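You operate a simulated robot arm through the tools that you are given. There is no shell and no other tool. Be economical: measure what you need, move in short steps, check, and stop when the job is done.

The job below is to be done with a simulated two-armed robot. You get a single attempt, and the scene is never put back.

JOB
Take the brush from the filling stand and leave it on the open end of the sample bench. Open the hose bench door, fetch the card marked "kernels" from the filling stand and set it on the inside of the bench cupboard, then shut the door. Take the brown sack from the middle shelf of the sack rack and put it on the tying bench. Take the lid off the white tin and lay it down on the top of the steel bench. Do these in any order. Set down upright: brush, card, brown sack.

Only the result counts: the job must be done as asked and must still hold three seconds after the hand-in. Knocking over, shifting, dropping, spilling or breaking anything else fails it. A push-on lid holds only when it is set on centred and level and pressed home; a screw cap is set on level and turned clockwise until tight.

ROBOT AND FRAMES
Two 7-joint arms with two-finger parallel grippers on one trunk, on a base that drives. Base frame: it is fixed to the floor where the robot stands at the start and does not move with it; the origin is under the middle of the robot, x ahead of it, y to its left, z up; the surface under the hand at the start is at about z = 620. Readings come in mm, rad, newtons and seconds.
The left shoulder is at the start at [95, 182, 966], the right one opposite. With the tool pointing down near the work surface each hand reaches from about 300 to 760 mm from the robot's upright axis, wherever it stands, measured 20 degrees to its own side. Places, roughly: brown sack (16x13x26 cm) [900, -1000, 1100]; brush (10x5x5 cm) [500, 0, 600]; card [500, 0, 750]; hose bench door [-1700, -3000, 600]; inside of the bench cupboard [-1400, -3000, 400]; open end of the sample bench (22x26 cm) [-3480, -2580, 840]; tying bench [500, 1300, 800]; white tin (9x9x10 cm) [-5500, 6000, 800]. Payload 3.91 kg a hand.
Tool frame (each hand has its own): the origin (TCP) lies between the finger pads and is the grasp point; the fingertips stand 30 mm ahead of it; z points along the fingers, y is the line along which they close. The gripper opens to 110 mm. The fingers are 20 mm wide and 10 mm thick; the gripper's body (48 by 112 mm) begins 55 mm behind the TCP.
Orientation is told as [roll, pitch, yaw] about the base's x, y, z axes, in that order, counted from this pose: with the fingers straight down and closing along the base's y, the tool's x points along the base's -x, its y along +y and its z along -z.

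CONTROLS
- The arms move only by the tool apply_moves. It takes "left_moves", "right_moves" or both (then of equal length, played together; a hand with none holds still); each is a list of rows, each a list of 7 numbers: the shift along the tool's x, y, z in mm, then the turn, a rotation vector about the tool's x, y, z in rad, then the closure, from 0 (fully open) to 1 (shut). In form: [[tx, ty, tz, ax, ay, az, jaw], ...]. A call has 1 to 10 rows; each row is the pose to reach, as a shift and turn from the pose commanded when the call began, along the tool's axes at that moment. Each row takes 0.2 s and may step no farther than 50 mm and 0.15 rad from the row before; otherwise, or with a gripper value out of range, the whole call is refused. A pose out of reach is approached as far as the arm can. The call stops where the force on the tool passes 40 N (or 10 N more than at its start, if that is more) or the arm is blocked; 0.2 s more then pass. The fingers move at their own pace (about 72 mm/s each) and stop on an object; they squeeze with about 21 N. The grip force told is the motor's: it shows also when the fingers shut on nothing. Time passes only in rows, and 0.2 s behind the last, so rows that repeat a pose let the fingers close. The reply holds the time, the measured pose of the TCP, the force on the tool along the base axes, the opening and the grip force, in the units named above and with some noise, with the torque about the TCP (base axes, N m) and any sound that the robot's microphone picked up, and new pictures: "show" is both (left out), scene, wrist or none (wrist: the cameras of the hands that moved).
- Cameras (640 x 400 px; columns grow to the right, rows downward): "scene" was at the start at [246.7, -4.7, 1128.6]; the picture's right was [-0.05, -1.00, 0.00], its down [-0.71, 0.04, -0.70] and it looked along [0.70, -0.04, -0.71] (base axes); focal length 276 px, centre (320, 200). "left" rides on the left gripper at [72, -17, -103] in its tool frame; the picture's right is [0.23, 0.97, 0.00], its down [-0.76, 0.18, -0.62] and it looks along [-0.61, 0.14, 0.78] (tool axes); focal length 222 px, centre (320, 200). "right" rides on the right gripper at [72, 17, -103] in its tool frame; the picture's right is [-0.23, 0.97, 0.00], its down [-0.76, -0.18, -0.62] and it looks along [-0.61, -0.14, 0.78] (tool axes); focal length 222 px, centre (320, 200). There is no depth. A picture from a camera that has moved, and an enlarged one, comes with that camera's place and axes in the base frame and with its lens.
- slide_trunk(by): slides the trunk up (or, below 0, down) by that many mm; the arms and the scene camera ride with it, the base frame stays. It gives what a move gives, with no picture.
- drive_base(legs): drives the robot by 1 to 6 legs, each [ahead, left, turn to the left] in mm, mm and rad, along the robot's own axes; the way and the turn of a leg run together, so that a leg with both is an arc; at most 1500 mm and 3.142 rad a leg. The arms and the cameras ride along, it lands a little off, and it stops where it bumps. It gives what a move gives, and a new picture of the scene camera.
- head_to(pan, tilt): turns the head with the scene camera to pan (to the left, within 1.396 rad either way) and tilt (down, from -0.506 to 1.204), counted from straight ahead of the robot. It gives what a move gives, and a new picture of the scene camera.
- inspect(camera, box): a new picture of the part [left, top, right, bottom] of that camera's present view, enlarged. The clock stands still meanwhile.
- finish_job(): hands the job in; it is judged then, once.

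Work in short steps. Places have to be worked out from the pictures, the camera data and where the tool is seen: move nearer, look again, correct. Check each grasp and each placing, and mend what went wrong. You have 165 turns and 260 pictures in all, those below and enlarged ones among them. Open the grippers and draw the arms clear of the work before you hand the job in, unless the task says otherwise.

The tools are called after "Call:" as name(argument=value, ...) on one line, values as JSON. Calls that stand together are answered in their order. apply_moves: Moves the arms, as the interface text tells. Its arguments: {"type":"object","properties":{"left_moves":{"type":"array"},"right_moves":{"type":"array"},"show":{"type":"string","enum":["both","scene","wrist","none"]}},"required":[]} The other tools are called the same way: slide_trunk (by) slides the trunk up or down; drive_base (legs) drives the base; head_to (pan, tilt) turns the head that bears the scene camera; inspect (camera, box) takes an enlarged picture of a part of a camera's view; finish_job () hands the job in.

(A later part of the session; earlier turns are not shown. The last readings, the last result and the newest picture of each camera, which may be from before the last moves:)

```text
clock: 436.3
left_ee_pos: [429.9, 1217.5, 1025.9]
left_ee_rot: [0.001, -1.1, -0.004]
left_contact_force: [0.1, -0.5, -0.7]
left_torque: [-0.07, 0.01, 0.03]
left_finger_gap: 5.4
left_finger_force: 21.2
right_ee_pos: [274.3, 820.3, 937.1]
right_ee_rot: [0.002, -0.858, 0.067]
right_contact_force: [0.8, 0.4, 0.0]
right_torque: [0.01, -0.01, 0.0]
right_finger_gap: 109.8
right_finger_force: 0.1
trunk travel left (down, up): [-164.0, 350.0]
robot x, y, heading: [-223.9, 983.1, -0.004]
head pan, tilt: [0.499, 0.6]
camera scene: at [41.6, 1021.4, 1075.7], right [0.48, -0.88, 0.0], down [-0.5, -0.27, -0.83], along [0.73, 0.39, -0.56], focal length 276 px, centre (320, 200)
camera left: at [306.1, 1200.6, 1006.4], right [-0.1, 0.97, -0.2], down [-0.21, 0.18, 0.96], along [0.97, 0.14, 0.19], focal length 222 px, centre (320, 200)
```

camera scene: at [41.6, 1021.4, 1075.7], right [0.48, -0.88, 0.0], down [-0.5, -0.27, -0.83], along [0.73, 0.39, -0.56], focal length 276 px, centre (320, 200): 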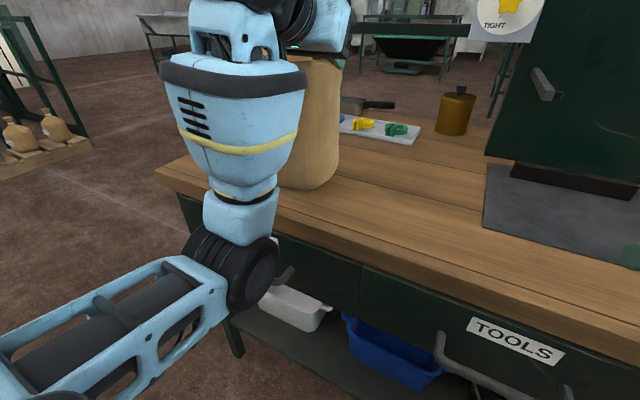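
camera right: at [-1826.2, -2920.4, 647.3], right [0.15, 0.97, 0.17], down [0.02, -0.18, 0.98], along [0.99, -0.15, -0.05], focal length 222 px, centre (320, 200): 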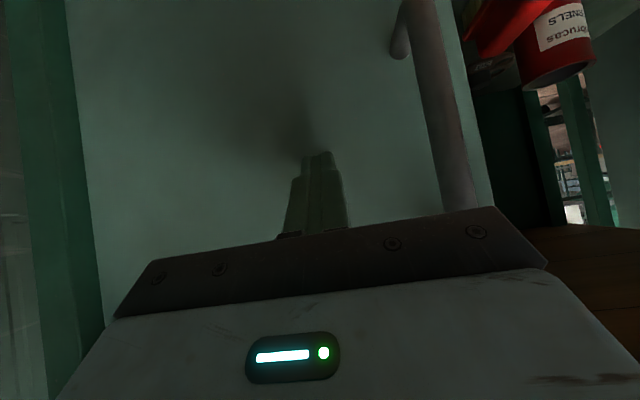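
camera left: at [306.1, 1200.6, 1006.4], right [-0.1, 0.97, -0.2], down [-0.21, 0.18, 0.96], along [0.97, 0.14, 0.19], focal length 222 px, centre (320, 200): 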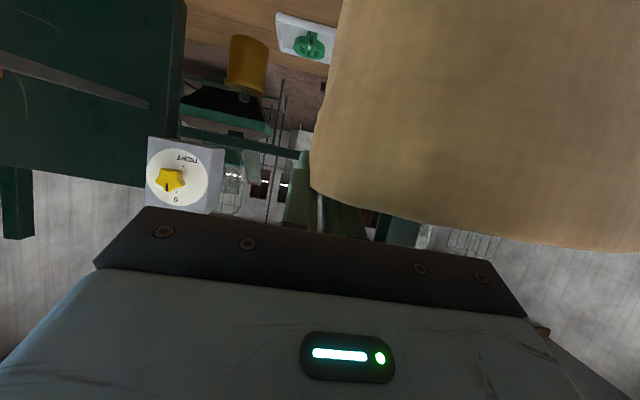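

I keep lowering in small steps until contact.

Call:
apply_moves(left_moves=[[4, 0, 2, 0, 0, 0, 1], [8, 0, 4, 0, 0, 0, 1], [11, 0, 5.5, 0, 0, 0, 1], [14, 0, 7, 0, 0, 0, 1], [16.5, 0, 8.3, 0, 0, 0, 1]], show="none")

```text
clock: 437.5
left_ee_pos: [428.2, 1214.3, 1013.6]
left_ee_rot: [0.006, -1.116, -0.012]
left_contact_force: [3.8, -12.1, 36.0]
left_torque: [0.26, 0.57, 0.14]
left_finger_gap: 5.4
left_finger_force: 21.5
right_ee_pos: [272.3, 817.1, 939.1]
right_ee_rot: [0.005, -0.864, 0.063]
right_contact_force: [0.6, 0.0, 0.6]
right_torque: [-0.01, 0.01, 0.0]
right_finger_gap: 110.2
right_finger_force: 0.1
trunk travel left (down, up): [-164.0, 350.0]
robot x, y, heading: [-226.3, 983.2, -0.003]
head pan, tilt: [0.499, 0.6]
```

Firm contact: the sack is on the bench. I relieve 4 mm, open the fingers slightly, and lift straight out.

Call:
apply_moves(left_moves=[[-3.5, 0, -1.8, 0, 0, 0, 1], [-3.5, 0, -1.8, 0, 0, 0, 0.7], [-3.5, 0, -1.8, 0, 0, 0, 0.67], [-18, 0, -9, 0, 0, 0, 0.67], [-40, 0, -20, 0, 0, 0, 0.67], [-70, 0, -36, 0, 0, 0, 0.67], [-95, 0, -55, 0, 0, 0, 0.67]])

```text
clock: 439.1
left_ee_pos: [424.3, 1218.8, 1117.7]
left_ee_rot: [-0.003, -1.1, -0.001]
left_contact_force: [0.0, -0.9, -0.6]
left_torque: [0.03, 0.0, 0.0]
left_finger_gap: 36.4
left_finger_force: 0.1
right_ee_pos: [274.8, 819.8, 938.1]
right_ee_rot: [0.001, -0.862, 0.068]
right_contact_force: [0.9, -0.2, -0.4]
right_torque: [-0.04, 0.0, 0.0]
right_finger_gap: 110.0
right_finger_force: 0.0
trunk travel left (down, up): [-164.0, 350.0]
robot x, y, heading: [-222.9, 983.8, -0.009]
head pan, tilt: [0.499, 0.6]
camera scene: at [41.0, 1021.7, 1075.8], right [0.48, -0.88, 0.0], down [-0.5, -0.27, -0.83], along [0.73, 0.39, -0.56], focal length 276 px, centre (320, 200)
camera left: at [299.0, 1202.2, 1098.4], right [-0.1, 0.97, -0.2], down [-0.21, 0.18, 0.96], along [0.97, 0.14, 0.18], focal length 222 px, centre (320, 200)
```

scene: 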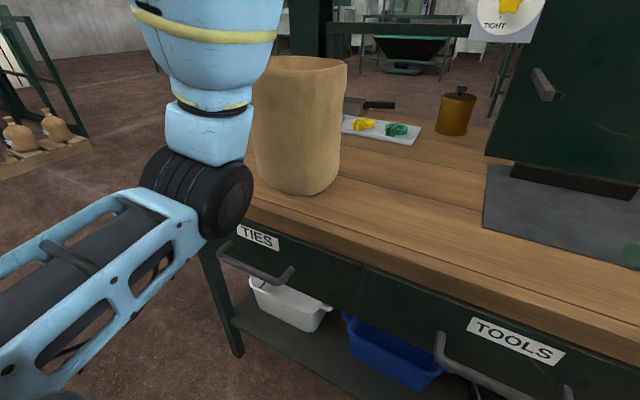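
left: 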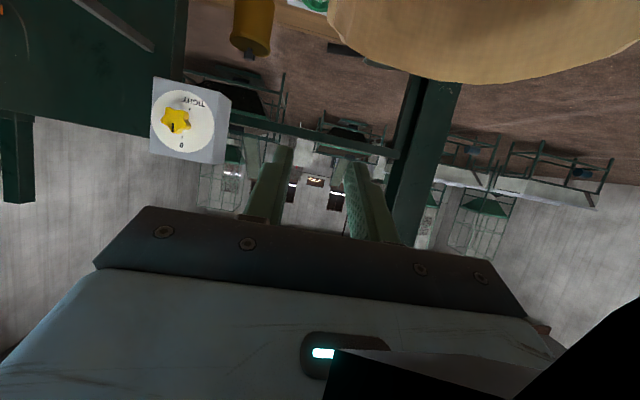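

The brown sack stands upright on the tying bench. I back off and go west, then turn north to look for the white tin.

Call:
drive_base(legs=[[-1200, 0, 0.008], [-900, -80, 0], [0, 0, 1.57], [400, 0, 0]])

Call:
head_to(pan=0.5, tilt=0.2)

```text
clock: 455.4
left_ee_pos: [-2561.4, 1942.6, 1117.2]
left_ee_rot: [0.0, -1.099, 1.572]
left_contact_force: [0.5, 0.4, 0.3]
left_torque: [-0.02, -0.02, 0.01]
left_finger_gap: 36.6
left_finger_force: 0.1
right_ee_pos: [-2162.9, 1795.1, 937.1]
right_ee_rot: [0.002, -0.859, 1.641]
right_contact_force: [-0.6, 1.1, -0.5]
right_torque: [0.01, -0.01, 0.02]
right_finger_gap: 110.1
right_finger_force: 0.1
trunk travel left (down, up): [-164.0, 350.0]
robot x, y, heading: [-2322.8, 1293.2, 1.569]
head pan, tilt: [0.499, 0.6]
camera scene: at [-2365.8, 1562.4, 1075.6], right [0.88, 0.48, 0.0], down [0.27, -0.5, -0.82], along [-0.39, 0.72, -0.57], focal length 276 px, centre (320, 200)
```

scene: 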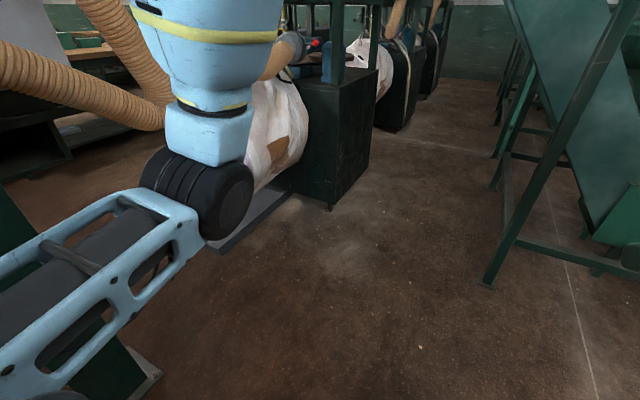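

```text
clock: 456.2
left_ee_pos: [-2562.4, 1942.6, 1117.3]
left_ee_rot: [-0.001, -1.099, 1.571]
left_contact_force: [-0.6, -0.6, 0.6]
left_torque: [0.02, 0.0, 0.01]
left_finger_gap: 36.3
left_finger_force: 0.1
right_ee_pos: [-2164.5, 1794.9, 937.5]
right_ee_rot: [0.001, -0.857, 1.642]
right_contact_force: [-0.1, 1.0, -1.0]
right_torque: [-0.01, -0.01, 0.0]
right_finger_gap: 109.9
right_finger_force: 0.1
trunk travel left (down, up): [-164.0, 350.0]
robot x, y, heading: [-2320.2, 1293.5, 1.571]
head pan, tilt: [0.499, 0.201]
camera scene: at [-2368.1, 1566.2, 1112.4], right [0.88, 0.48, 0.0], down [0.1, -0.18, -0.98], along [-0.47, 0.86, -0.2], focal length 276 px, centre (320, 200)
```

scene: 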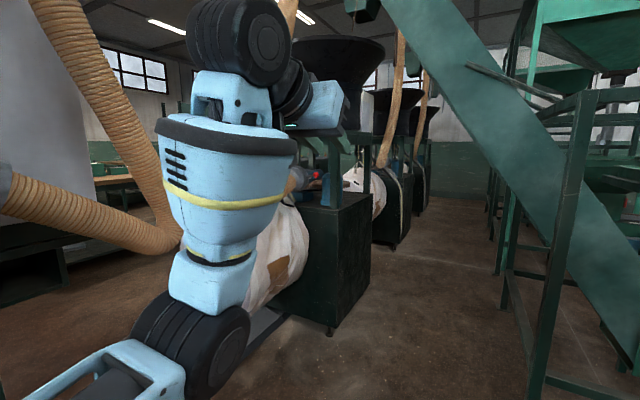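

I see a corridor north between the cracker machines (x<-2950) and the conveyor legs (x>-2000). I shift to its middle, advance and look.

Call:
drive_base(legs=[[700, 140, 0]])

Call:
head_to(pan=0.0, tilt=0.3)

```text
clock: 460.2
left_ee_pos: [-2694.6, 2648.6, 1117.9]
left_ee_rot: [0.0, -1.1, 1.564]
left_contact_force: [-0.7, 0.9, -0.1]
left_torque: [0.0, 0.0, -0.02]
left_finger_gap: 36.0
left_finger_force: 0.1
right_ee_pos: [-2297.0, 2499.6, 938.5]
right_ee_rot: [0.003, -0.859, 1.634]
right_contact_force: [0.8, -0.5, -0.7]
right_torque: [-0.01, 0.0, -0.01]
right_finger_gap: 109.8
right_finger_force: 0.0
trunk travel left (down, up): [-164.0, 350.0]
robot x, y, heading: [-2463.5, 2000.7, 1.566]
head pan, tilt: [0.499, 0.201]
camera scene: at [-2502.6, 2271.6, 1112.4], right [0.88, 0.47, 0.0], down [0.09, -0.18, -0.98], along [-0.46, 0.86, -0.2], focal length 276 px, centre (320, 200)
```

scene: 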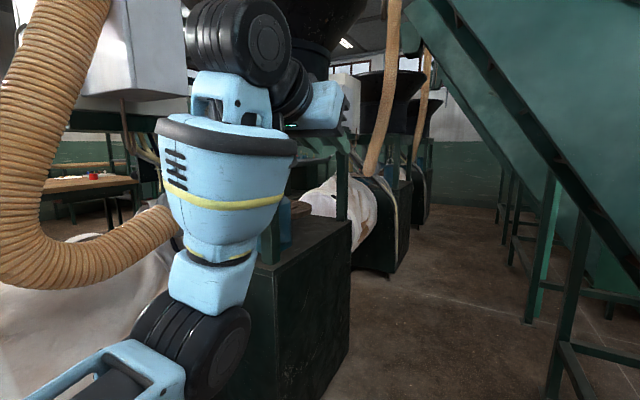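

```text
clock: 461.1
left_ee_pos: [-2694.8, 2650.1, 1117.2]
left_ee_rot: [0.002, -1.1, 1.564]
left_contact_force: [-0.2, 0.5, -0.2]
left_torque: [-0.01, 0.03, -0.01]
left_finger_gap: 36.4
left_finger_force: 0.0
right_ee_pos: [-2296.5, 2498.3, 935.9]
right_ee_rot: [0.002, -0.859, 1.633]
right_contact_force: [0.2, -0.3, -0.6]
right_torque: [-0.01, 0.01, 0.03]
right_finger_gap: 109.9
right_finger_force: 0.0
trunk travel left (down, up): [-164.0, 350.0]
robot x, y, heading: [-2455.9, 2000.2, 1.564]
head pan, tilt: [0.0, 0.3]
camera scene: at [-2457.9, 2282.5, 1103.2], right [1.0, -0.01, 0.0], down [0.0, -0.3, -0.96], along [0.01, 0.96, -0.3], focal length 276 px, centre (320, 200)
```

scene: 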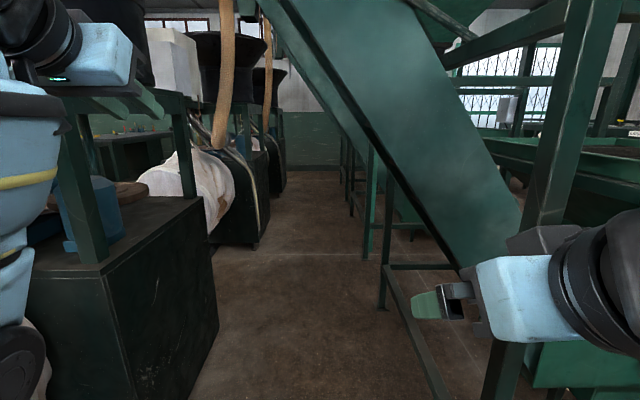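

The corridor is about 865 mm wide (x≈-2955…-2090). I narrow the arms (stretch them forward and inward) before passing.

Call:
apply_moves(left_moves=[[-5, -20, 10, 0, 0, 0, 0], [-11, -40, 21, 0, 0, 0, 0], [-16, -60, 32, 0, 0, 0, 0], [-22, -80, 42, 0, 0, 0, 0], [-27, -100, 53, 0, 0, 0, 0]], right_moves=[[-39, 18, 14, 0, 0, 0, 0], [-77, 36, 28, 0, 0, 0, 0], [-116, 54, 42, 0, 0, 0, 0], [-154, 72, 57, 0, 0, 0, 0], [-193, 90, 71, 0, 0, 0, 0]], show="none")

Call:
head_to(pan=-0.9, tilt=0.6)

Call:
head_to(pan=0.9, tilt=0.6)

```text
clock: 462.3
left_ee_pos: [-2594.0, 2706.7, 1117.4]
left_ee_rot: [-0.001, -1.101, 1.565]
left_contact_force: [0.5, -0.1, 0.6]
left_torque: [0.0, -0.03, 0.0]
left_finger_gap: 109.8
left_finger_force: 0.1
right_ee_pos: [-2397.4, 2674.0, 1037.9]
right_ee_rot: [-0.001, -0.859, 1.636]
right_contact_force: [0.4, 0.0, -0.2]
right_torque: [-0.01, 0.01, 0.0]
right_finger_gap: 109.9
right_finger_force: 0.1
trunk travel left (down, up): [-164.0, 350.0]
robot x, y, heading: [-2456.9, 2000.9, 1.566]
head pan, tilt: [0.0, 0.3]
```

```text
clock: 463.5
left_ee_pos: [-2595.8, 2707.1, 1117.0]
left_ee_rot: [-0.001, -1.099, 1.564]
left_contact_force: [-0.1, -0.4, 0.1]
left_torque: [-0.01, -0.02, 0.0]
left_finger_gap: 110.1
left_finger_force: 0.1
right_ee_pos: [-2396.8, 2675.1, 1037.3]
right_ee_rot: [0.001, -0.857, 1.634]
right_contact_force: [0.3, 0.6, 0.2]
right_torque: [-0.01, -0.01, -0.01]
right_finger_gap: 110.2
right_finger_force: 0.0
trunk travel left (down, up): [-164.0, 350.0]
robot x, y, heading: [-2457.3, 1996.7, 1.562]
head pan, tilt: [-0.901, 0.6]
camera scene: at [-2388.9, 2243.6, 1075.7], right [0.62, -0.79, 0.0], down [-0.44, -0.35, -0.83], along [0.65, 0.51, -0.56], focal length 276 px, centre (320, 200)
```

scene: 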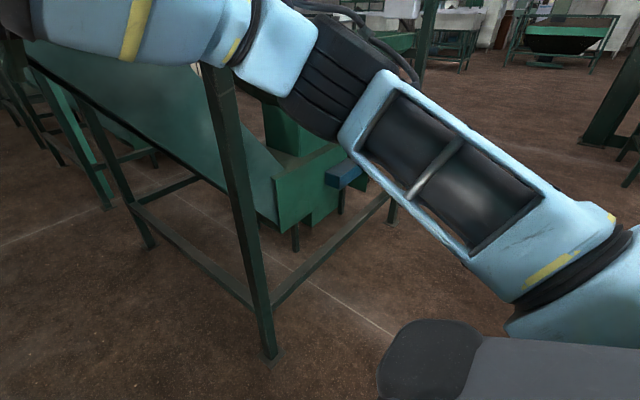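

```text
clock: 465.3
left_ee_pos: [-2595.6, 2706.5, 1117.6]
left_ee_rot: [0.002, -1.1, 1.564]
left_contact_force: [-0.1, 1.2, -0.2]
left_torque: [-0.02, -0.01, -0.04]
left_finger_gap: 109.9
left_finger_force: 0.0
right_ee_pos: [-2395.7, 2673.1, 1036.2]
right_ee_rot: [0.002, -0.859, 1.633]
right_contact_force: [0.7, 0.5, 0.2]
right_torque: [0.02, -0.01, -0.02]
right_finger_gap: 110.0
right_finger_force: 0.0
trunk travel left (down, up): [-164.0, 350.0]
robot x, y, heading: [-2454.8, 1996.0, 1.563]
head pan, tilt: [0.901, 0.6]
camera scene: at [-2527.3, 2244.6, 1075.7], right [0.63, 0.78, 0.0], down [0.44, -0.35, -0.83], along [-0.64, 0.52, -0.56], focal length 276 px, centre (320, 200)
```

scene: 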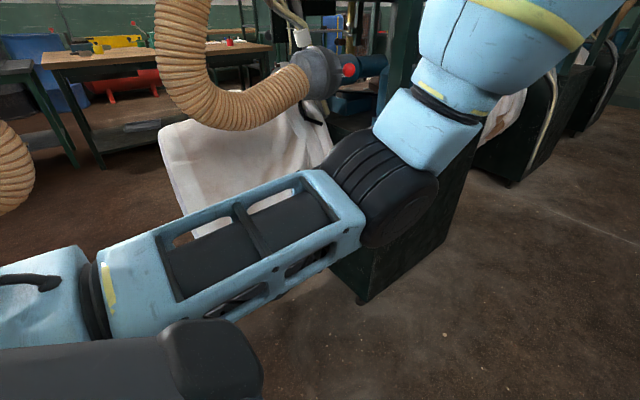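

Centre of the corridor is x≈-2520. I shift left 65 mm and drive 1500 mm north.

Call:
drive_base(legs=[[0, 65, 0.008], [1500, 0, 0]])

Call:
head_to(pan=0.3, tilt=0.25)

```text
clock: 469.6
left_ee_pos: [-2651.9, 3206.2, 1127.0]
left_ee_rot: [0.005, -1.115, 1.551]
left_contact_force: [-0.4, 0.1, -0.1]
left_torque: [-0.04, -0.03, -0.02]
left_finger_gap: 109.8
left_finger_force: 0.1
right_ee_pos: [-2479.2, 3154.0, 1039.5]
right_ee_rot: [-0.06, -0.884, 1.75]
right_contact_force: [0.1, 0.4, -0.1]
right_torque: [0.0, 0.0, 0.0]
right_finger_gap: 110.1
right_finger_force: 0.1
trunk travel left (down, up): [-164.0, 350.0]
robot x, y, heading: [-2520.5, 2508.0, 1.562]
head pan, tilt: [0.901, 0.6]
stopped in leg 2: the robot was blocked; the commanded pose is now the measured one
camera scene: at [-2588.6, 2743.5, 1079.0], right [0.63, 0.77, 0.01], down [0.44, -0.35, -0.83], along [-0.64, 0.53, -0.56], focal length 276 px, centre (320, 200)
```

scene: 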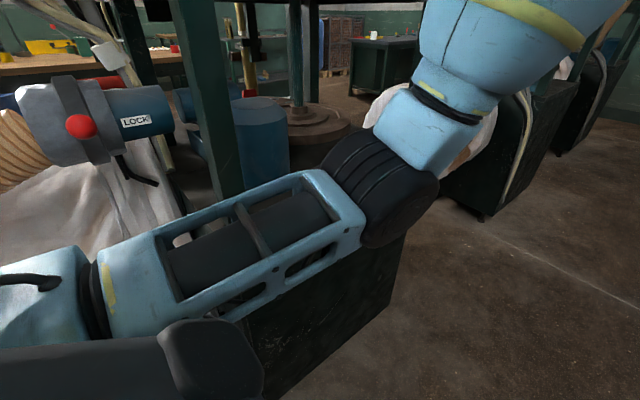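

```text
clock: 470.6
left_ee_pos: [-2653.5, 3204.5, 1128.7]
left_ee_rot: [0.009, -1.115, 1.552]
left_contact_force: [0.4, 0.0, 0.5]
left_torque: [0.0, 0.02, 0.01]
left_finger_gap: 110.1
left_finger_force: 0.0
right_ee_pos: [-2479.7, 3152.0, 1039.4]
right_ee_rot: [-0.057, -0.882, 1.752]
right_contact_force: [0.3, 0.8, 0.0]
right_torque: [0.02, 0.01, -0.04]
right_finger_gap: 109.8
right_finger_force: 0.0
trunk travel left (down, up): [-164.0, 350.0]
robot x, y, heading: [-2523.6, 2511.5, 1.561]
head pan, tilt: [0.3, 0.25]
camera scene: at [-2546.4, 2776.0, 1111.9], right [0.96, 0.29, 0.0], down [0.07, -0.22, -0.97], along [-0.28, 0.93, -0.23], focal length 276 px, centre (320, 200)
```

scene: 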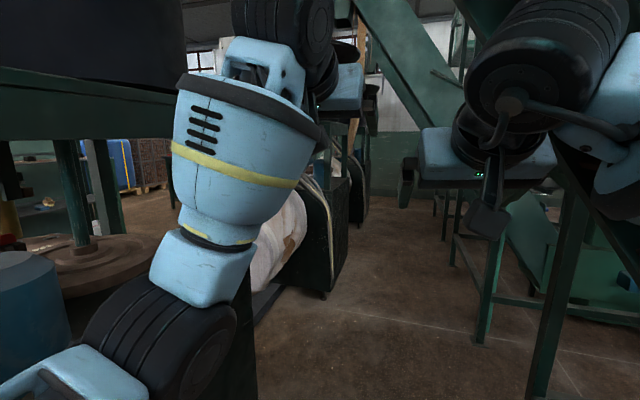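

The right elbow bumped a conveyor post; this corridor is too narrow for the arms. I back out and look for a western route.

Call:
drive_base(legs=[[-300, 0, 0], [-1300, 0, 0.01], [0, 1000, 0], [0, 900, 0]])

Call:
head_to(pan=0.0, tilt=0.25)

```text
clock: 471.2
left_ee_pos: [-2652.2, 3210.2, 1123.1]
left_ee_rot: [0.002, -1.108, 1.554]
left_contact_force: [0.0, -0.9, 0.4]
left_torque: [0.0, 0.01, -0.04]
left_finger_gap: 109.9
left_finger_force: 0.1
right_ee_pos: [-2481.5, 3152.6, 1039.3]
right_ee_rot: [-0.066, -0.888, 1.765]
right_contact_force: [0.2, 0.2, -1.7]
right_torque: [-0.01, 0.04, -0.01]
right_finger_gap: 110.2
right_finger_force: 0.1
trunk travel left (down, up): [-164.0, 350.0]
robot x, y, heading: [-2523.0, 2509.8, 1.555]
head pan, tilt: [0.3, 0.25]
stopped in leg 1: the robot was blocked; the commanded pose is now the measured one
camera scene: at [-2547.2, 2780.9, 1109.8], right [0.96, 0.28, 0.0], down [0.07, -0.23, -0.97], along [-0.27, 0.93, -0.24], focal length 276 px, centre (320, 200)
```

scene: 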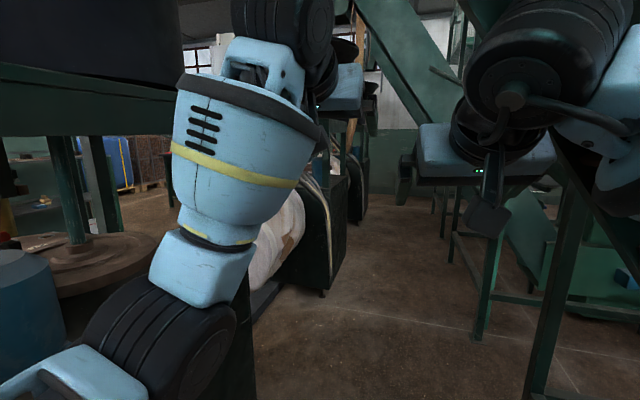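

```text
clock: 472.0
left_ee_pos: [-2652.6, 3208.3, 1126.8]
left_ee_rot: [0.003, -1.113, 1.554]
left_contact_force: [0.3, -0.3, -0.1]
left_torque: [0.0, -0.01, 0.01]
left_finger_gap: 110.2
left_finger_force: 0.1
right_ee_pos: [-2482.3, 3154.2, 1039.2]
right_ee_rot: [-0.067, -0.886, 1.764]
right_contact_force: [0.2, -1.0, 0.7]
right_torque: [0.01, -0.01, 0.03]
right_finger_gap: 109.8
right_finger_force: 0.0
trunk travel left (down, up): [-164.0, 350.0]
robot x, y, heading: [-2522.0, 2508.0, 1.558]
head pan, tilt: [0.0, 0.25]
camera scene: at [-2519.9, 2783.5, 1110.5], right [1.0, -0.01, 0.0], down [0.0, -0.24, -0.97], along [0.01, 0.97, -0.24], focal length 276 px, centre (320, 200)
```

scene: 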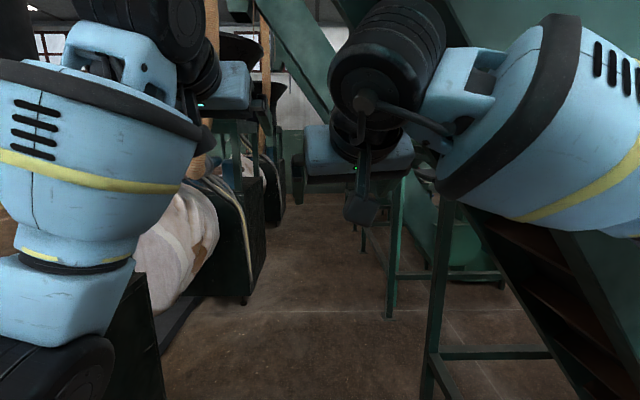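

I look right to see what the arm is caught on.

Call:
head_to(pan=-0.9, tilt=0.5)

Call:
head_to(pan=0.9, tilt=0.5)

```text
clock: 473.2
left_ee_pos: [-2653.6, 3208.7, 1124.8]
left_ee_rot: [0.004, -1.112, 1.553]
left_contact_force: [0.5, 0.3, 0.0]
left_torque: [-0.01, 0.04, -0.01]
left_finger_gap: 109.9
left_finger_force: 0.0
right_ee_pos: [-2483.6, 3152.5, 1040.0]
right_ee_rot: [-0.065, -0.887, 1.765]
right_contact_force: [-0.1, 0.0, 0.4]
right_torque: [0.04, -0.01, 0.0]
right_finger_gap: 109.9
right_finger_force: 0.0
trunk travel left (down, up): [-164.0, 350.0]
robot x, y, heading: [-2522.2, 2509.6, 1.559]
head pan, tilt: [-0.901, 0.499]
camera scene: at [-2449.3, 2746.1, 1086.9], right [0.61, -0.79, -0.01], down [-0.38, -0.28, -0.88], along [0.69, 0.54, -0.47], focal length 276 px, centre (320, 200)
```

scene: 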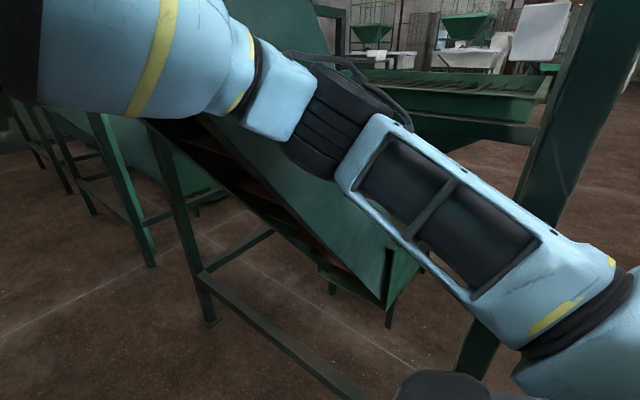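

```text
clock: 475.0
left_ee_pos: [-2654.9, 3209.2, 1124.9]
left_ee_rot: [0.002, -1.109, 1.555]
left_contact_force: [0.7, -0.5, 0.4]
left_torque: [0.02, 0.0, 0.0]
left_finger_gap: 110.0
left_finger_force: 0.1
right_ee_pos: [-2482.3, 3154.1, 1038.8]
right_ee_rot: [-0.067, -0.887, 1.765]
right_contact_force: [0.4, -0.5, 0.1]
right_torque: [0.03, 0.0, -0.02]
right_finger_gap: 109.8
right_finger_force: 0.1
trunk travel left (down, up): [-164.0, 350.0]
robot x, y, heading: [-2523.9, 2508.3, 1.56]
head pan, tilt: [0.901, 0.499]
camera scene: at [-2592.1, 2748.0, 1087.1], right [0.63, 0.78, 0.01], down [0.37, -0.29, -0.88], along [-0.68, 0.56, -0.47], focal length 276 px, centre (320, 200)
```

scene: 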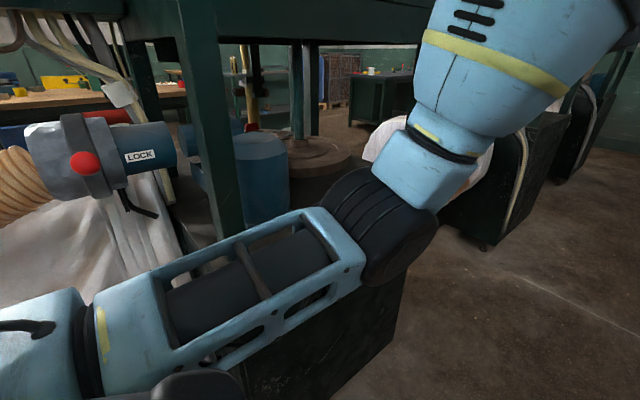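

The right upper arm sits past the post. I stretch the right arm forward (pulling its elbow inward) and nudge the base left.

Call:
apply_moves(right_moves=[[-28, 0, 34, 0, 0, 0, 0], [-55, 0, 68, 0, 0, 0, 0], [-83, 0, 102, 0, 0, 0, 0]], show="none")

Call:
drive_base(legs=[[0, 30, 0], [-150, 0, 0]])

```text
clock: 475.8
left_ee_pos: [-2657.5, 3230.0, 1111.5]
left_ee_rot: [-0.002, -1.091, 1.562]
left_contact_force: [0.8, 1.2, -0.6]
left_torque: [0.0, 0.01, 0.03]
left_finger_gap: 109.9
left_finger_force: 0.1
right_ee_pos: [-2503.8, 3305.5, 1018.3]
right_ee_rot: [-0.061, -0.86, 1.762]
right_contact_force: [3.4, 0.8, 2.7]
right_torque: [-0.22, 0.14, 0.18]
right_finger_gap: 110.1
right_finger_force: 0.1
trunk travel left (down, up): [-164.0, 350.0]
robot x, y, heading: [-2524.3, 2515.3, 1.566]
head pan, tilt: [0.901, 0.499]
```

```text
clock: 477.8
left_ee_pos: [-2687.9, 3071.5, 1119.7]
left_ee_rot: [-0.001, -1.104, 1.558]
left_contact_force: [0.3, -0.1, -0.1]
left_torque: [0.01, -0.02, 0.03]
left_finger_gap: 110.1
left_finger_force: 0.0
right_ee_pos: [-2534.2, 3146.7, 1029.2]
right_ee_rot: [-0.064, -0.876, 1.76]
right_contact_force: [0.4, -0.5, 0.1]
right_torque: [0.05, 0.01, 0.02]
right_finger_gap: 110.1
right_finger_force: 0.0
trunk travel left (down, up): [-164.0, 350.0]
robot x, y, heading: [-2556.1, 2367.2, 1.557]
head pan, tilt: [0.901, 0.499]
camera scene: at [-2626.3, 2611.3, 1085.0], right [0.63, 0.78, 0.0], down [0.37, -0.3, -0.88], along [-0.68, 0.55, -0.48], focal length 276 px, centre (320, 200)
```

scene: 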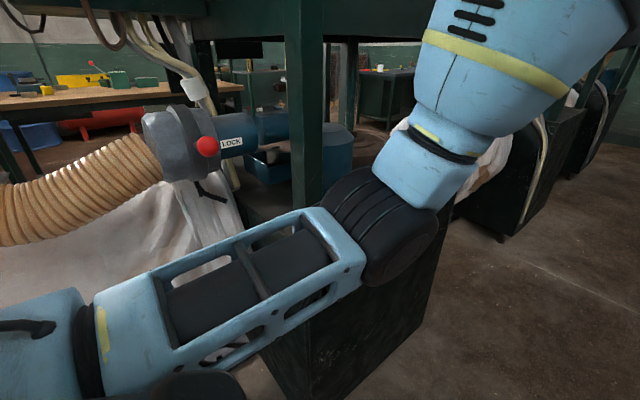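

Free again. The open floor further west looks wide; I back out to y≈500 and strafe west past the column.

Call:
drive_base(legs=[[-1300, 0, 0.013], [-570, 0, 0], [0, 1100, 0], [0, 1100, 0]])

Call:
head_to(pan=0.2, tilt=0.2)

```text
clock: 492.8
left_ee_pos: [-3360.1, 1196.9, 1118.9]
left_ee_rot: [0.0, -1.102, 1.577]
left_contact_force: [0.3, -0.4, -0.5]
left_torque: [0.02, -0.03, -0.02]
left_finger_gap: 109.8
left_finger_force: 0.0
right_ee_pos: [-3190.4, 1276.0, 1031.4]
right_ee_rot: [-0.075, -0.871, 1.757]
right_contact_force: [9.9, -4.1, 0.8]
right_torque: [0.04, 0.15, 0.39]
right_finger_gap: 105.5
right_finger_force: 0.0
trunk travel left (down, up): [-164.0, 350.0]
robot x, y, heading: [-3214.7, 492.8, 1.58]
head pan, tilt: [0.901, 0.499]
stopped in leg 3: the force on the tool passed its limit at 48 N (the readings are from after the stop); the commanded pose is now the measured one
camera scene: at [-3289.0, 736.5, 1085.0], right [0.62, 0.79, 0.0], down [0.38, -0.29, -0.88], along [-0.69, 0.54, -0.48], focal length 276 px, centre (320, 200)
```

scene: 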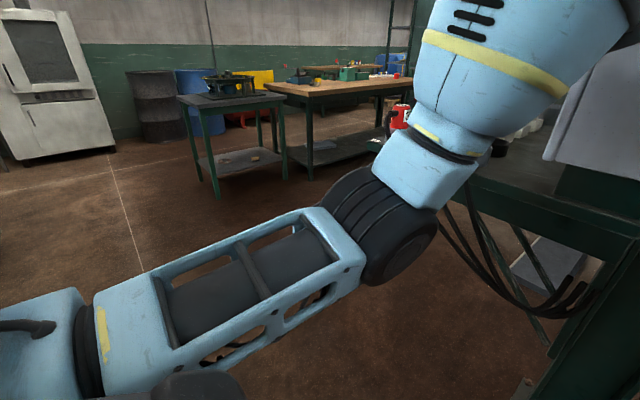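

```text
clock: 493.8
left_ee_pos: [-3359.8, 1196.8, 1118.8]
left_ee_rot: [0.002, -1.104, 1.575]
left_contact_force: [-0.4, -1.0, 0.7]
left_torque: [-0.01, 0.01, 0.04]
left_finger_gap: 110.2
left_finger_force: 0.1
right_ee_pos: [-3192.5, 1277.2, 1029.5]
right_ee_rot: [-0.071, -0.871, 1.756]
right_contact_force: [15.3, -1.1, 4.1]
right_torque: [0.01, 0.31, 0.02]
right_finger_gap: 102.3
right_finger_force: 0.0
trunk travel left (down, up): [-164.0, 350.0]
robot x, y, heading: [-3218.3, 492.0, 1.578]
head pan, tilt: [0.201, 0.201]
camera scene: at [-3236.5, 772.0, 1112.6], right [0.98, 0.21, 0.0], down [0.04, -0.19, -0.98], along [-0.2, 0.96, -0.2], focal length 276 px, centre (320, 200)
```

scene: 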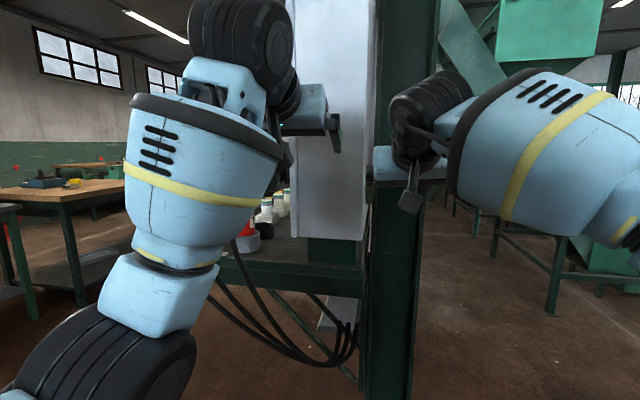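

The right hand touched the column; I ease right, back 280 mm, then strafe west again.

Call:
drive_base(legs=[[0, -60, 0], [-250, 0, 0], [0, 1000, 0], [0, 1000, 0]])

Call:
head_to(pan=0.0, tilt=0.2)

```text
clock: 496.2
left_ee_pos: [-3297.7, 1055.4, 1108.6]
left_ee_rot: [0.0, -1.088, 1.572]
left_contact_force: [0.6, 0.0, 0.2]
left_torque: [0.05, 0.01, 0.0]
left_finger_gap: 110.0
left_finger_force: 0.1
right_ee_pos: [-3128.6, 1133.9, 1019.4]
right_ee_rot: [-0.071, -0.854, 1.751]
right_contact_force: [-0.2, 0.5, -0.5]
right_torque: [-0.01, 0.02, 0.02]
right_finger_gap: 110.1
right_finger_force: 0.0
trunk travel left (down, up): [-164.0, 350.0]
robot x, y, heading: [-3155.4, 339.5, 1.575]
head pan, tilt: [0.201, 0.201]
stopped in leg 2: the robot was blocked; the commanded pose is now the measured one
camera scene: at [-3174.7, 628.7, 1109.9], right [0.98, 0.2, 0.0], down [0.04, -0.21, -0.98], along [-0.2, 0.96, -0.21], focal length 276 px, centre (320, 200)
```

scene: 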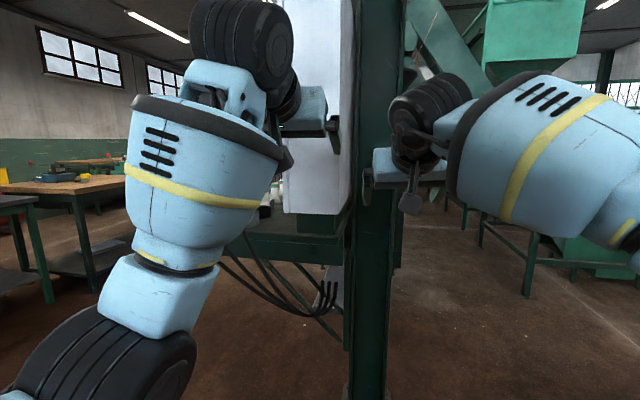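

```text
clock: 496.9
left_ee_pos: [-3297.6, 1056.1, 1106.7]
left_ee_rot: [0.0, -1.086, 1.575]
left_contact_force: [-0.4, 0.0, -0.3]
left_torque: [0.01, -0.01, 0.0]
left_finger_gap: 110.0
left_finger_force: 0.1
right_ee_pos: [-3129.2, 1134.5, 1015.4]
right_ee_rot: [-0.069, -0.852, 1.751]
right_contact_force: [0.3, 0.4, 0.4]
right_torque: [-0.03, 0.01, 0.02]
right_finger_gap: 110.3
right_finger_force: 0.1
trunk travel left (down, up): [-164.0, 350.0]
robot x, y, heading: [-3153.1, 334.4, 1.572]
head pan, tilt: [0.0, 0.201]
camera scene: at [-3156.6, 631.7, 1108.4], right [1.0, 0.0, 0.0], down [0.0, -0.21, -0.98], along [0.0, 0.98, -0.21], focal length 276 px, centre (320, 200)
```

scene: 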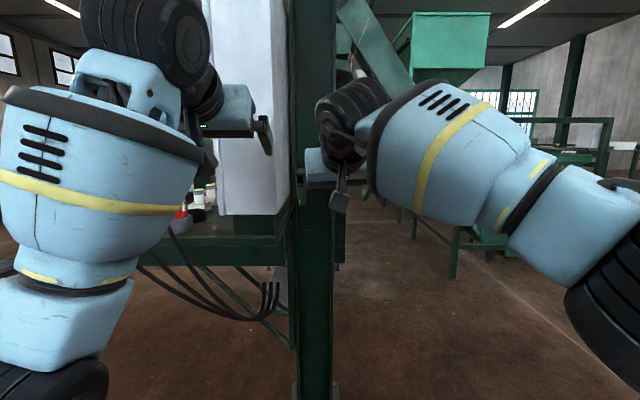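

Too tight here; I return east to the open area, turn to face west there, and drive west along y≈680 as before.

Call:
drive_base(legs=[[30, 0, 0], [0, -650, 0], [300, 0, 0], [0, 0, 1.57], [1500, 0, 0], [900, 0, 0]])

Call:
head_to(pan=-1.1, tilt=0.2)

```text
clock: 497.6
left_ee_pos: [-3296.5, 1052.6, 1110.8]
left_ee_rot: [-0.004, -1.088, 1.575]
left_contact_force: [0.4, -0.3, -0.1]
left_torque: [-0.03, -0.02, -0.02]
left_finger_gap: 110.0
left_finger_force: 0.1
right_ee_pos: [-3127.9, 1131.1, 1021.6]
right_ee_rot: [-0.072, -0.859, 1.753]
right_contact_force: [-0.2, 0.0, -0.2]
right_torque: [0.01, 0.01, 0.02]
right_finger_gap: 110.3
right_finger_force: 0.0
trunk travel left (down, up): [-164.0, 350.0]
robot x, y, heading: [-3154.3, 340.2, 1.57]
head pan, tilt: [0.0, 0.201]
stopped in leg 1: the robot was blocked; the commanded pose is now the measured one
camera scene: at [-3156.2, 628.7, 1110.7], right [1.0, 0.0, 0.0], down [0.0, -0.21, -0.98], along [0.0, 0.98, -0.21], focal length 276 px, centre (320, 200)
```

scene: 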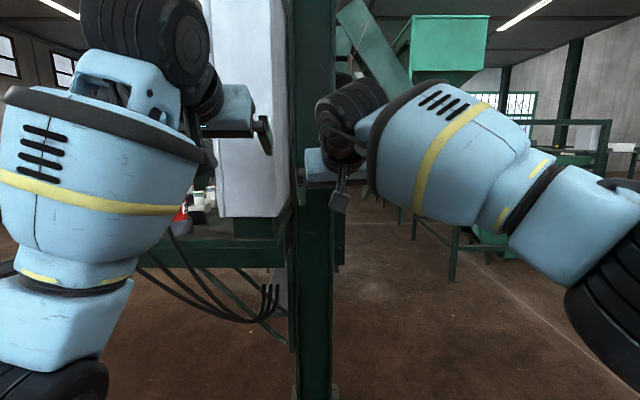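

```text
clock: 498.9
left_ee_pos: [-3297.0, 1053.7, 1110.5]
left_ee_rot: [-0.001, -1.088, 1.574]
left_contact_force: [0.7, 0.0, 0.0]
left_torque: [-0.02, 0.0, -0.04]
left_finger_gap: 110.0
left_finger_force: 0.1
right_ee_pos: [-3128.1, 1132.0, 1019.8]
right_ee_rot: [-0.071, -0.857, 1.752]
right_contact_force: [0.9, 0.1, -0.7]
right_torque: [-0.01, -0.01, -0.03]
right_finger_gap: 110.1
right_finger_force: 0.0
trunk travel left (down, up): [-164.0, 350.0]
robot x, y, heading: [-3156.1, 339.0, 1.57]
head pan, tilt: [-1.1, 0.201]
camera scene: at [-3073.4, 578.8, 1110.3], right [0.46, -0.89, 0.01], down [-0.18, -0.1, -0.98], along [0.87, 0.45, -0.2], focal length 276 px, centre (320, 200)
```

scene: 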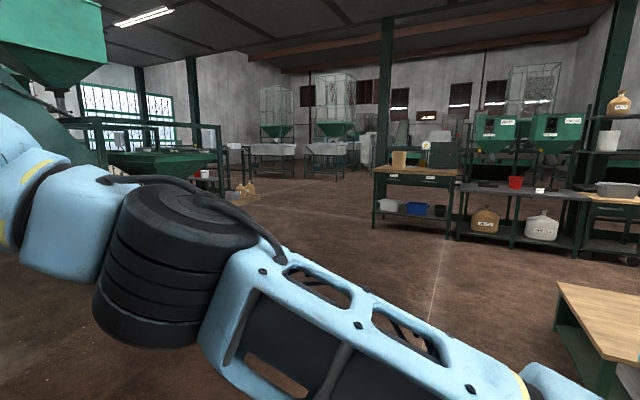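

Forward is blocked, so I try the strafe to the east first.

Call:
drive_base(legs=[[0, -150, 0]])

Call:
head_to(pan=1.35, tilt=0.7)

```text
clock: 500.8
left_ee_pos: [-3151.9, 1054.9, 1110.7]
left_ee_rot: [-0.007, -1.087, 1.578]
left_contact_force: [-0.1, 0.3, 0.4]
left_torque: [0.02, 0.0, 0.0]
left_finger_gap: 110.1
left_finger_force: 0.1
right_ee_pos: [-2982.3, 1131.3, 1018.7]
right_ee_rot: [-0.077, -0.857, 1.753]
right_contact_force: [0.3, 0.6, 0.3]
right_torque: [0.02, -0.03, 0.0]
right_finger_gap: 109.8
right_finger_force: 0.0
trunk travel left (down, up): [-164.0, 350.0]
robot x, y, heading: [-3006.4, 334.9, 1.574]
head pan, tilt: [-1.1, 0.201]
camera scene: at [-2928.7, 578.6, 1110.7], right [0.45, -0.89, 0.01], down [-0.18, -0.1, -0.98], along [0.87, 0.44, -0.2], focal length 276 px, centre (320, 200)
```

scene: 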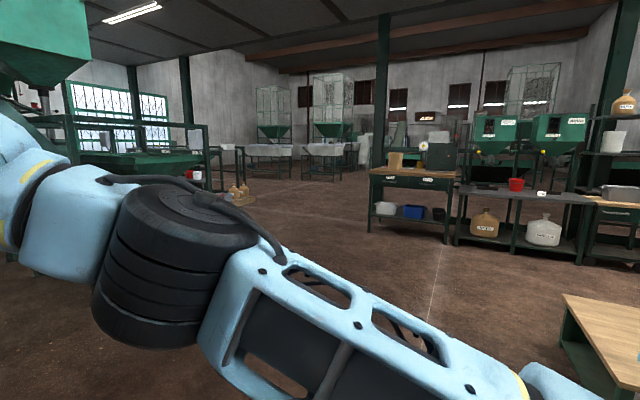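

```text
clock: 503.1
left_ee_pos: [-3150.8, 1055.1, 1108.4]
left_ee_rot: [-0.006, -1.087, 1.577]
left_contact_force: [-0.3, 0.5, 0.4]
left_torque: [-0.01, 0.0, -0.01]
left_finger_gap: 109.8
left_finger_force: 0.1
right_ee_pos: [-2982.7, 1132.3, 1019.8]
right_ee_rot: [-0.075, -0.859, 1.751]
right_contact_force: [0.3, -0.2, 0.2]
right_torque: [-0.01, -0.02, 0.03]
right_finger_gap: 110.0
right_finger_force: 0.2
trunk travel left (down, up): [-164.0, 350.0]
robot x, y, heading: [-3008.4, 339.5, 1.572]
head pan, tilt: [1.349, 0.7]
camera scene: at [-3093.7, 554.2, 1065.2], right [0.22, 0.98, -0.01], down [0.63, -0.15, -0.76], along [-0.74, 0.16, -0.65], focal length 276 px, centre (320, 200)
```

scene: 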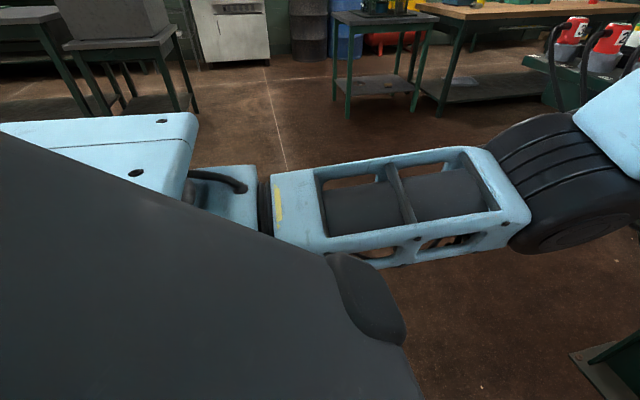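

Strafing works. I continue east, then forward, turn to face west and drive on.

Call:
drive_base(legs=[[0, -520, 0], [320, 0, 0], [0, 0, 1.57], [1500, 0, 0], [1000, 0, 0]])

Call:
head_to(pan=-1.1, tilt=0.2)

```text
clock: 525.3
left_ee_pos: [-5663.9, 591.8, 1114.7]
left_ee_rot: [-0.003, -1.095, 3.125]
left_contact_force: [0.3, 0.4, 0.8]
left_torque: [0.02, 0.0, -0.01]
left_finger_gap: 109.9
left_finger_force: 0.0
right_ee_pos: [-5739.4, 760.8, 1025.4]
right_ee_rot: [-0.075, -0.864, -2.979]
right_contact_force: [0.0, 0.9, 0.6]
right_torque: [-0.01, 0.01, -0.01]
right_finger_gap: 109.9
right_finger_force: 0.1
trunk travel left (down, up): [-164.0, 350.0]
robot x, y, heading: [-4951.9, 718.9, 3.123]
head pan, tilt: [1.349, 0.7]
camera scene: at [-5165.4, 639.2, 1067.0], right [-0.97, 0.24, 0.0], down [0.15, 0.63, -0.76], along [-0.18, -0.74, -0.64], focal length 276 px, centre (320, 200)
```

scene: 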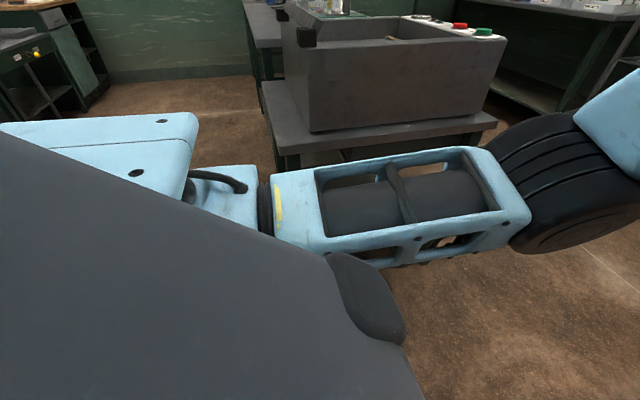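

```text
clock: 527.5
left_ee_pos: [-5663.2, 591.5, 1115.2]
left_ee_rot: [-0.001, -1.095, 3.123]
left_contact_force: [-0.1, -0.6, -0.5]
left_torque: [0.03, 0.01, -0.05]
left_finger_gap: 110.2
left_finger_force: 0.1
right_ee_pos: [-5738.5, 761.0, 1026.0]
right_ee_rot: [-0.076, -0.864, -2.98]
right_contact_force: [-0.8, 0.4, -0.6]
right_torque: [0.01, 0.01, 0.03]
right_finger_gap: 110.0
right_finger_force: 0.0
trunk travel left (down, up): [-164.0, 350.0]
robot x, y, heading: [-4948.2, 717.8, 3.121]
head pan, tilt: [-1.1, 0.201]
camera scene: at [-5185.7, 805.5, 1112.5], right [0.9, 0.44, 0.0], down [0.09, -0.18, -0.98], along [-0.43, 0.88, -0.2], focal length 276 px, centre (320, 200)
```

scene: 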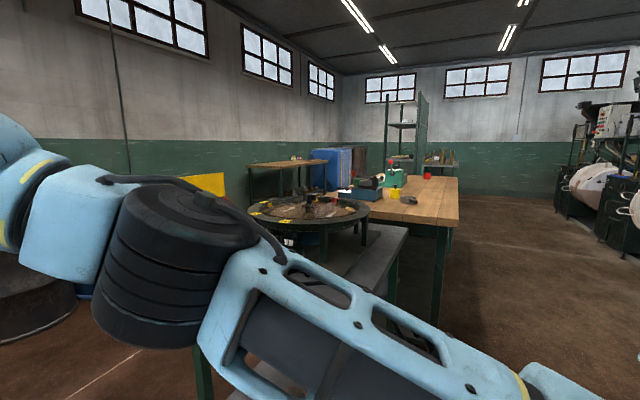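

The way north is open at x≈-4500. I reverse, turn to face north and drive up.

Call:
drive_base(legs=[[-450, 0, 0], [0, 0, -1.555], [1500, 0, 0], [1400, 0, 0]])

Call:
head_to(pan=0.35, tilt=0.2)

```text
clock: 547.8
left_ee_pos: [-4754.5, 4353.5, 1115.2]
left_ee_rot: [0.0, -1.096, 1.616]
left_contact_force: [1.2, 0.0, 0.1]
left_torque: [-0.02, 0.02, -0.01]
left_finger_gap: 110.0
left_finger_force: 0.1
right_ee_pos: [-4589.9, 4438.5, 1026.0]
right_ee_rot: [-0.074, -0.865, 1.796]
right_contact_force: [-0.4, 0.0, 0.1]
right_torque: [0.01, 0.0, 0.02]
right_finger_gap: 110.1
right_finger_force: 0.1
trunk travel left (down, up): [-164.0, 350.0]
robot x, y, heading: [-4586.0, 3651.6, 1.612]
head pan, tilt: [-1.1, 0.201]
camera scene: at [-4511.7, 3887.1, 1112.5], right [0.49, -0.87, 0.0], down [-0.17, -0.1, -0.98], along [0.85, 0.48, -0.2], focal length 276 px, centre (320, 200)
```

scene: 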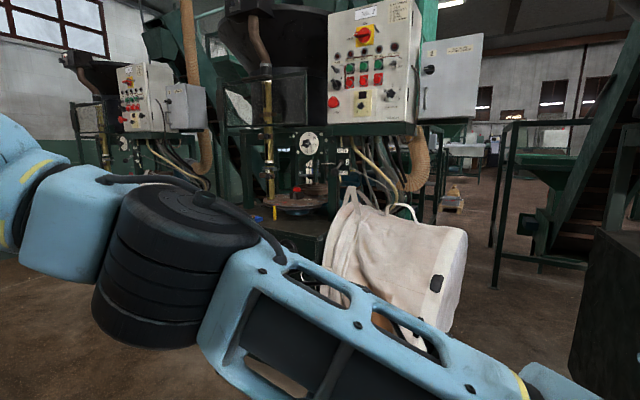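

```text
clock: 549.4
left_ee_pos: [-4755.0, 4352.2, 1115.1]
left_ee_rot: [0.0, -1.096, 1.615]
left_contact_force: [0.1, -0.1, 0.7]
left_torque: [0.04, 0.02, -0.03]
left_finger_gap: 109.7
left_finger_force: 0.1
right_ee_pos: [-4591.2, 4438.2, 1025.8]
right_ee_rot: [-0.076, -0.862, 1.796]
right_contact_force: [0.4, 0.3, -0.9]
right_torque: [0.03, 0.03, 0.01]
right_finger_gap: 110.3
right_finger_force: 0.0
trunk travel left (down, up): [-164.0, 350.0]
robot x, y, heading: [-4583.9, 3651.7, 1.613]
head pan, tilt: [0.351, 0.201]
camera scene: at [-4628.6, 3927.1, 1112.5], right [0.92, 0.38, 0.0], down [0.08, -0.18, -0.98], along [-0.38, 0.9, -0.2], focal length 276 px, centre (320, 200)
```

scene: 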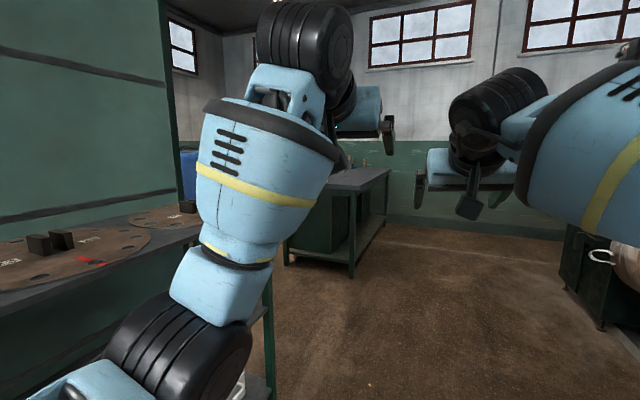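

A bench stands ahead-left near the tin's place. I shift right a bit and go 900 mm further.

Call:
drive_base(legs=[[100, -200, -0.04], [800, 0, 0]])

Call:
head_to(pan=0.65, tilt=0.25)

```text
clock: 555.6
left_ee_pos: [-4533.4, 5269.9, 1114.6]
left_ee_rot: [-0.001, -1.097, 1.573]
left_contact_force: [0.2, 0.0, -0.1]
left_torque: [-0.01, -0.01, -0.02]
left_finger_gap: 109.9
left_finger_force: 0.0
right_ee_pos: [-4365.1, 5348.2, 1026.5]
right_ee_rot: [-0.077, -0.863, 1.753]
right_contact_force: [-0.4, -0.4, 0.1]
right_torque: [0.01, 0.02, -0.01]
right_finger_gap: 110.0
right_finger_force: 0.1
trunk travel left (down, up): [-164.0, 350.0]
robot x, y, heading: [-4390.7, 4561.1, 1.572]
head pan, tilt: [0.351, 0.201]
camera scene: at [-4425.7, 4839.1, 1112.4], right [0.94, 0.34, 0.0], down [0.07, -0.19, -0.98], along [-0.34, 0.92, -0.2], focal length 276 px, centre (320, 200)
```

scene: 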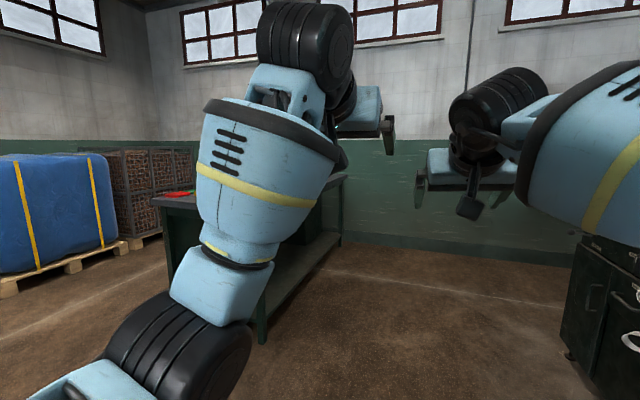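

```text
clock: 556.4
left_ee_pos: [-4534.3, 5269.1, 1115.2]
left_ee_rot: [-0.003, -1.095, 1.571]
left_contact_force: [0.3, -0.2, 0.4]
left_torque: [0.04, 0.0, 0.0]
left_finger_gap: 109.9
left_finger_force: 0.0
right_ee_pos: [-4364.9, 5348.2, 1027.1]
right_ee_rot: [-0.075, -0.864, 1.753]
right_contact_force: [0.2, -0.1, 0.7]
right_torque: [0.01, 0.01, -0.02]
right_finger_gap: 109.9
right_finger_force: 0.1
trunk travel left (down, up): [-164.0, 350.0]
robot x, y, heading: [-4395.7, 4564.3, 1.569]
head pan, tilt: [0.649, 0.25]
camera scene: at [-4450.1, 4825.8, 1107.9], right [0.8, 0.6, 0.0], down [0.15, -0.2, -0.97], along [-0.59, 0.77, -0.25], focal length 276 px, centre (320, 200)
```

scene: 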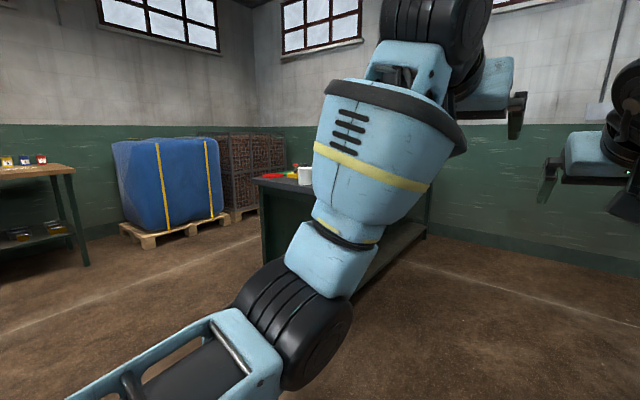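

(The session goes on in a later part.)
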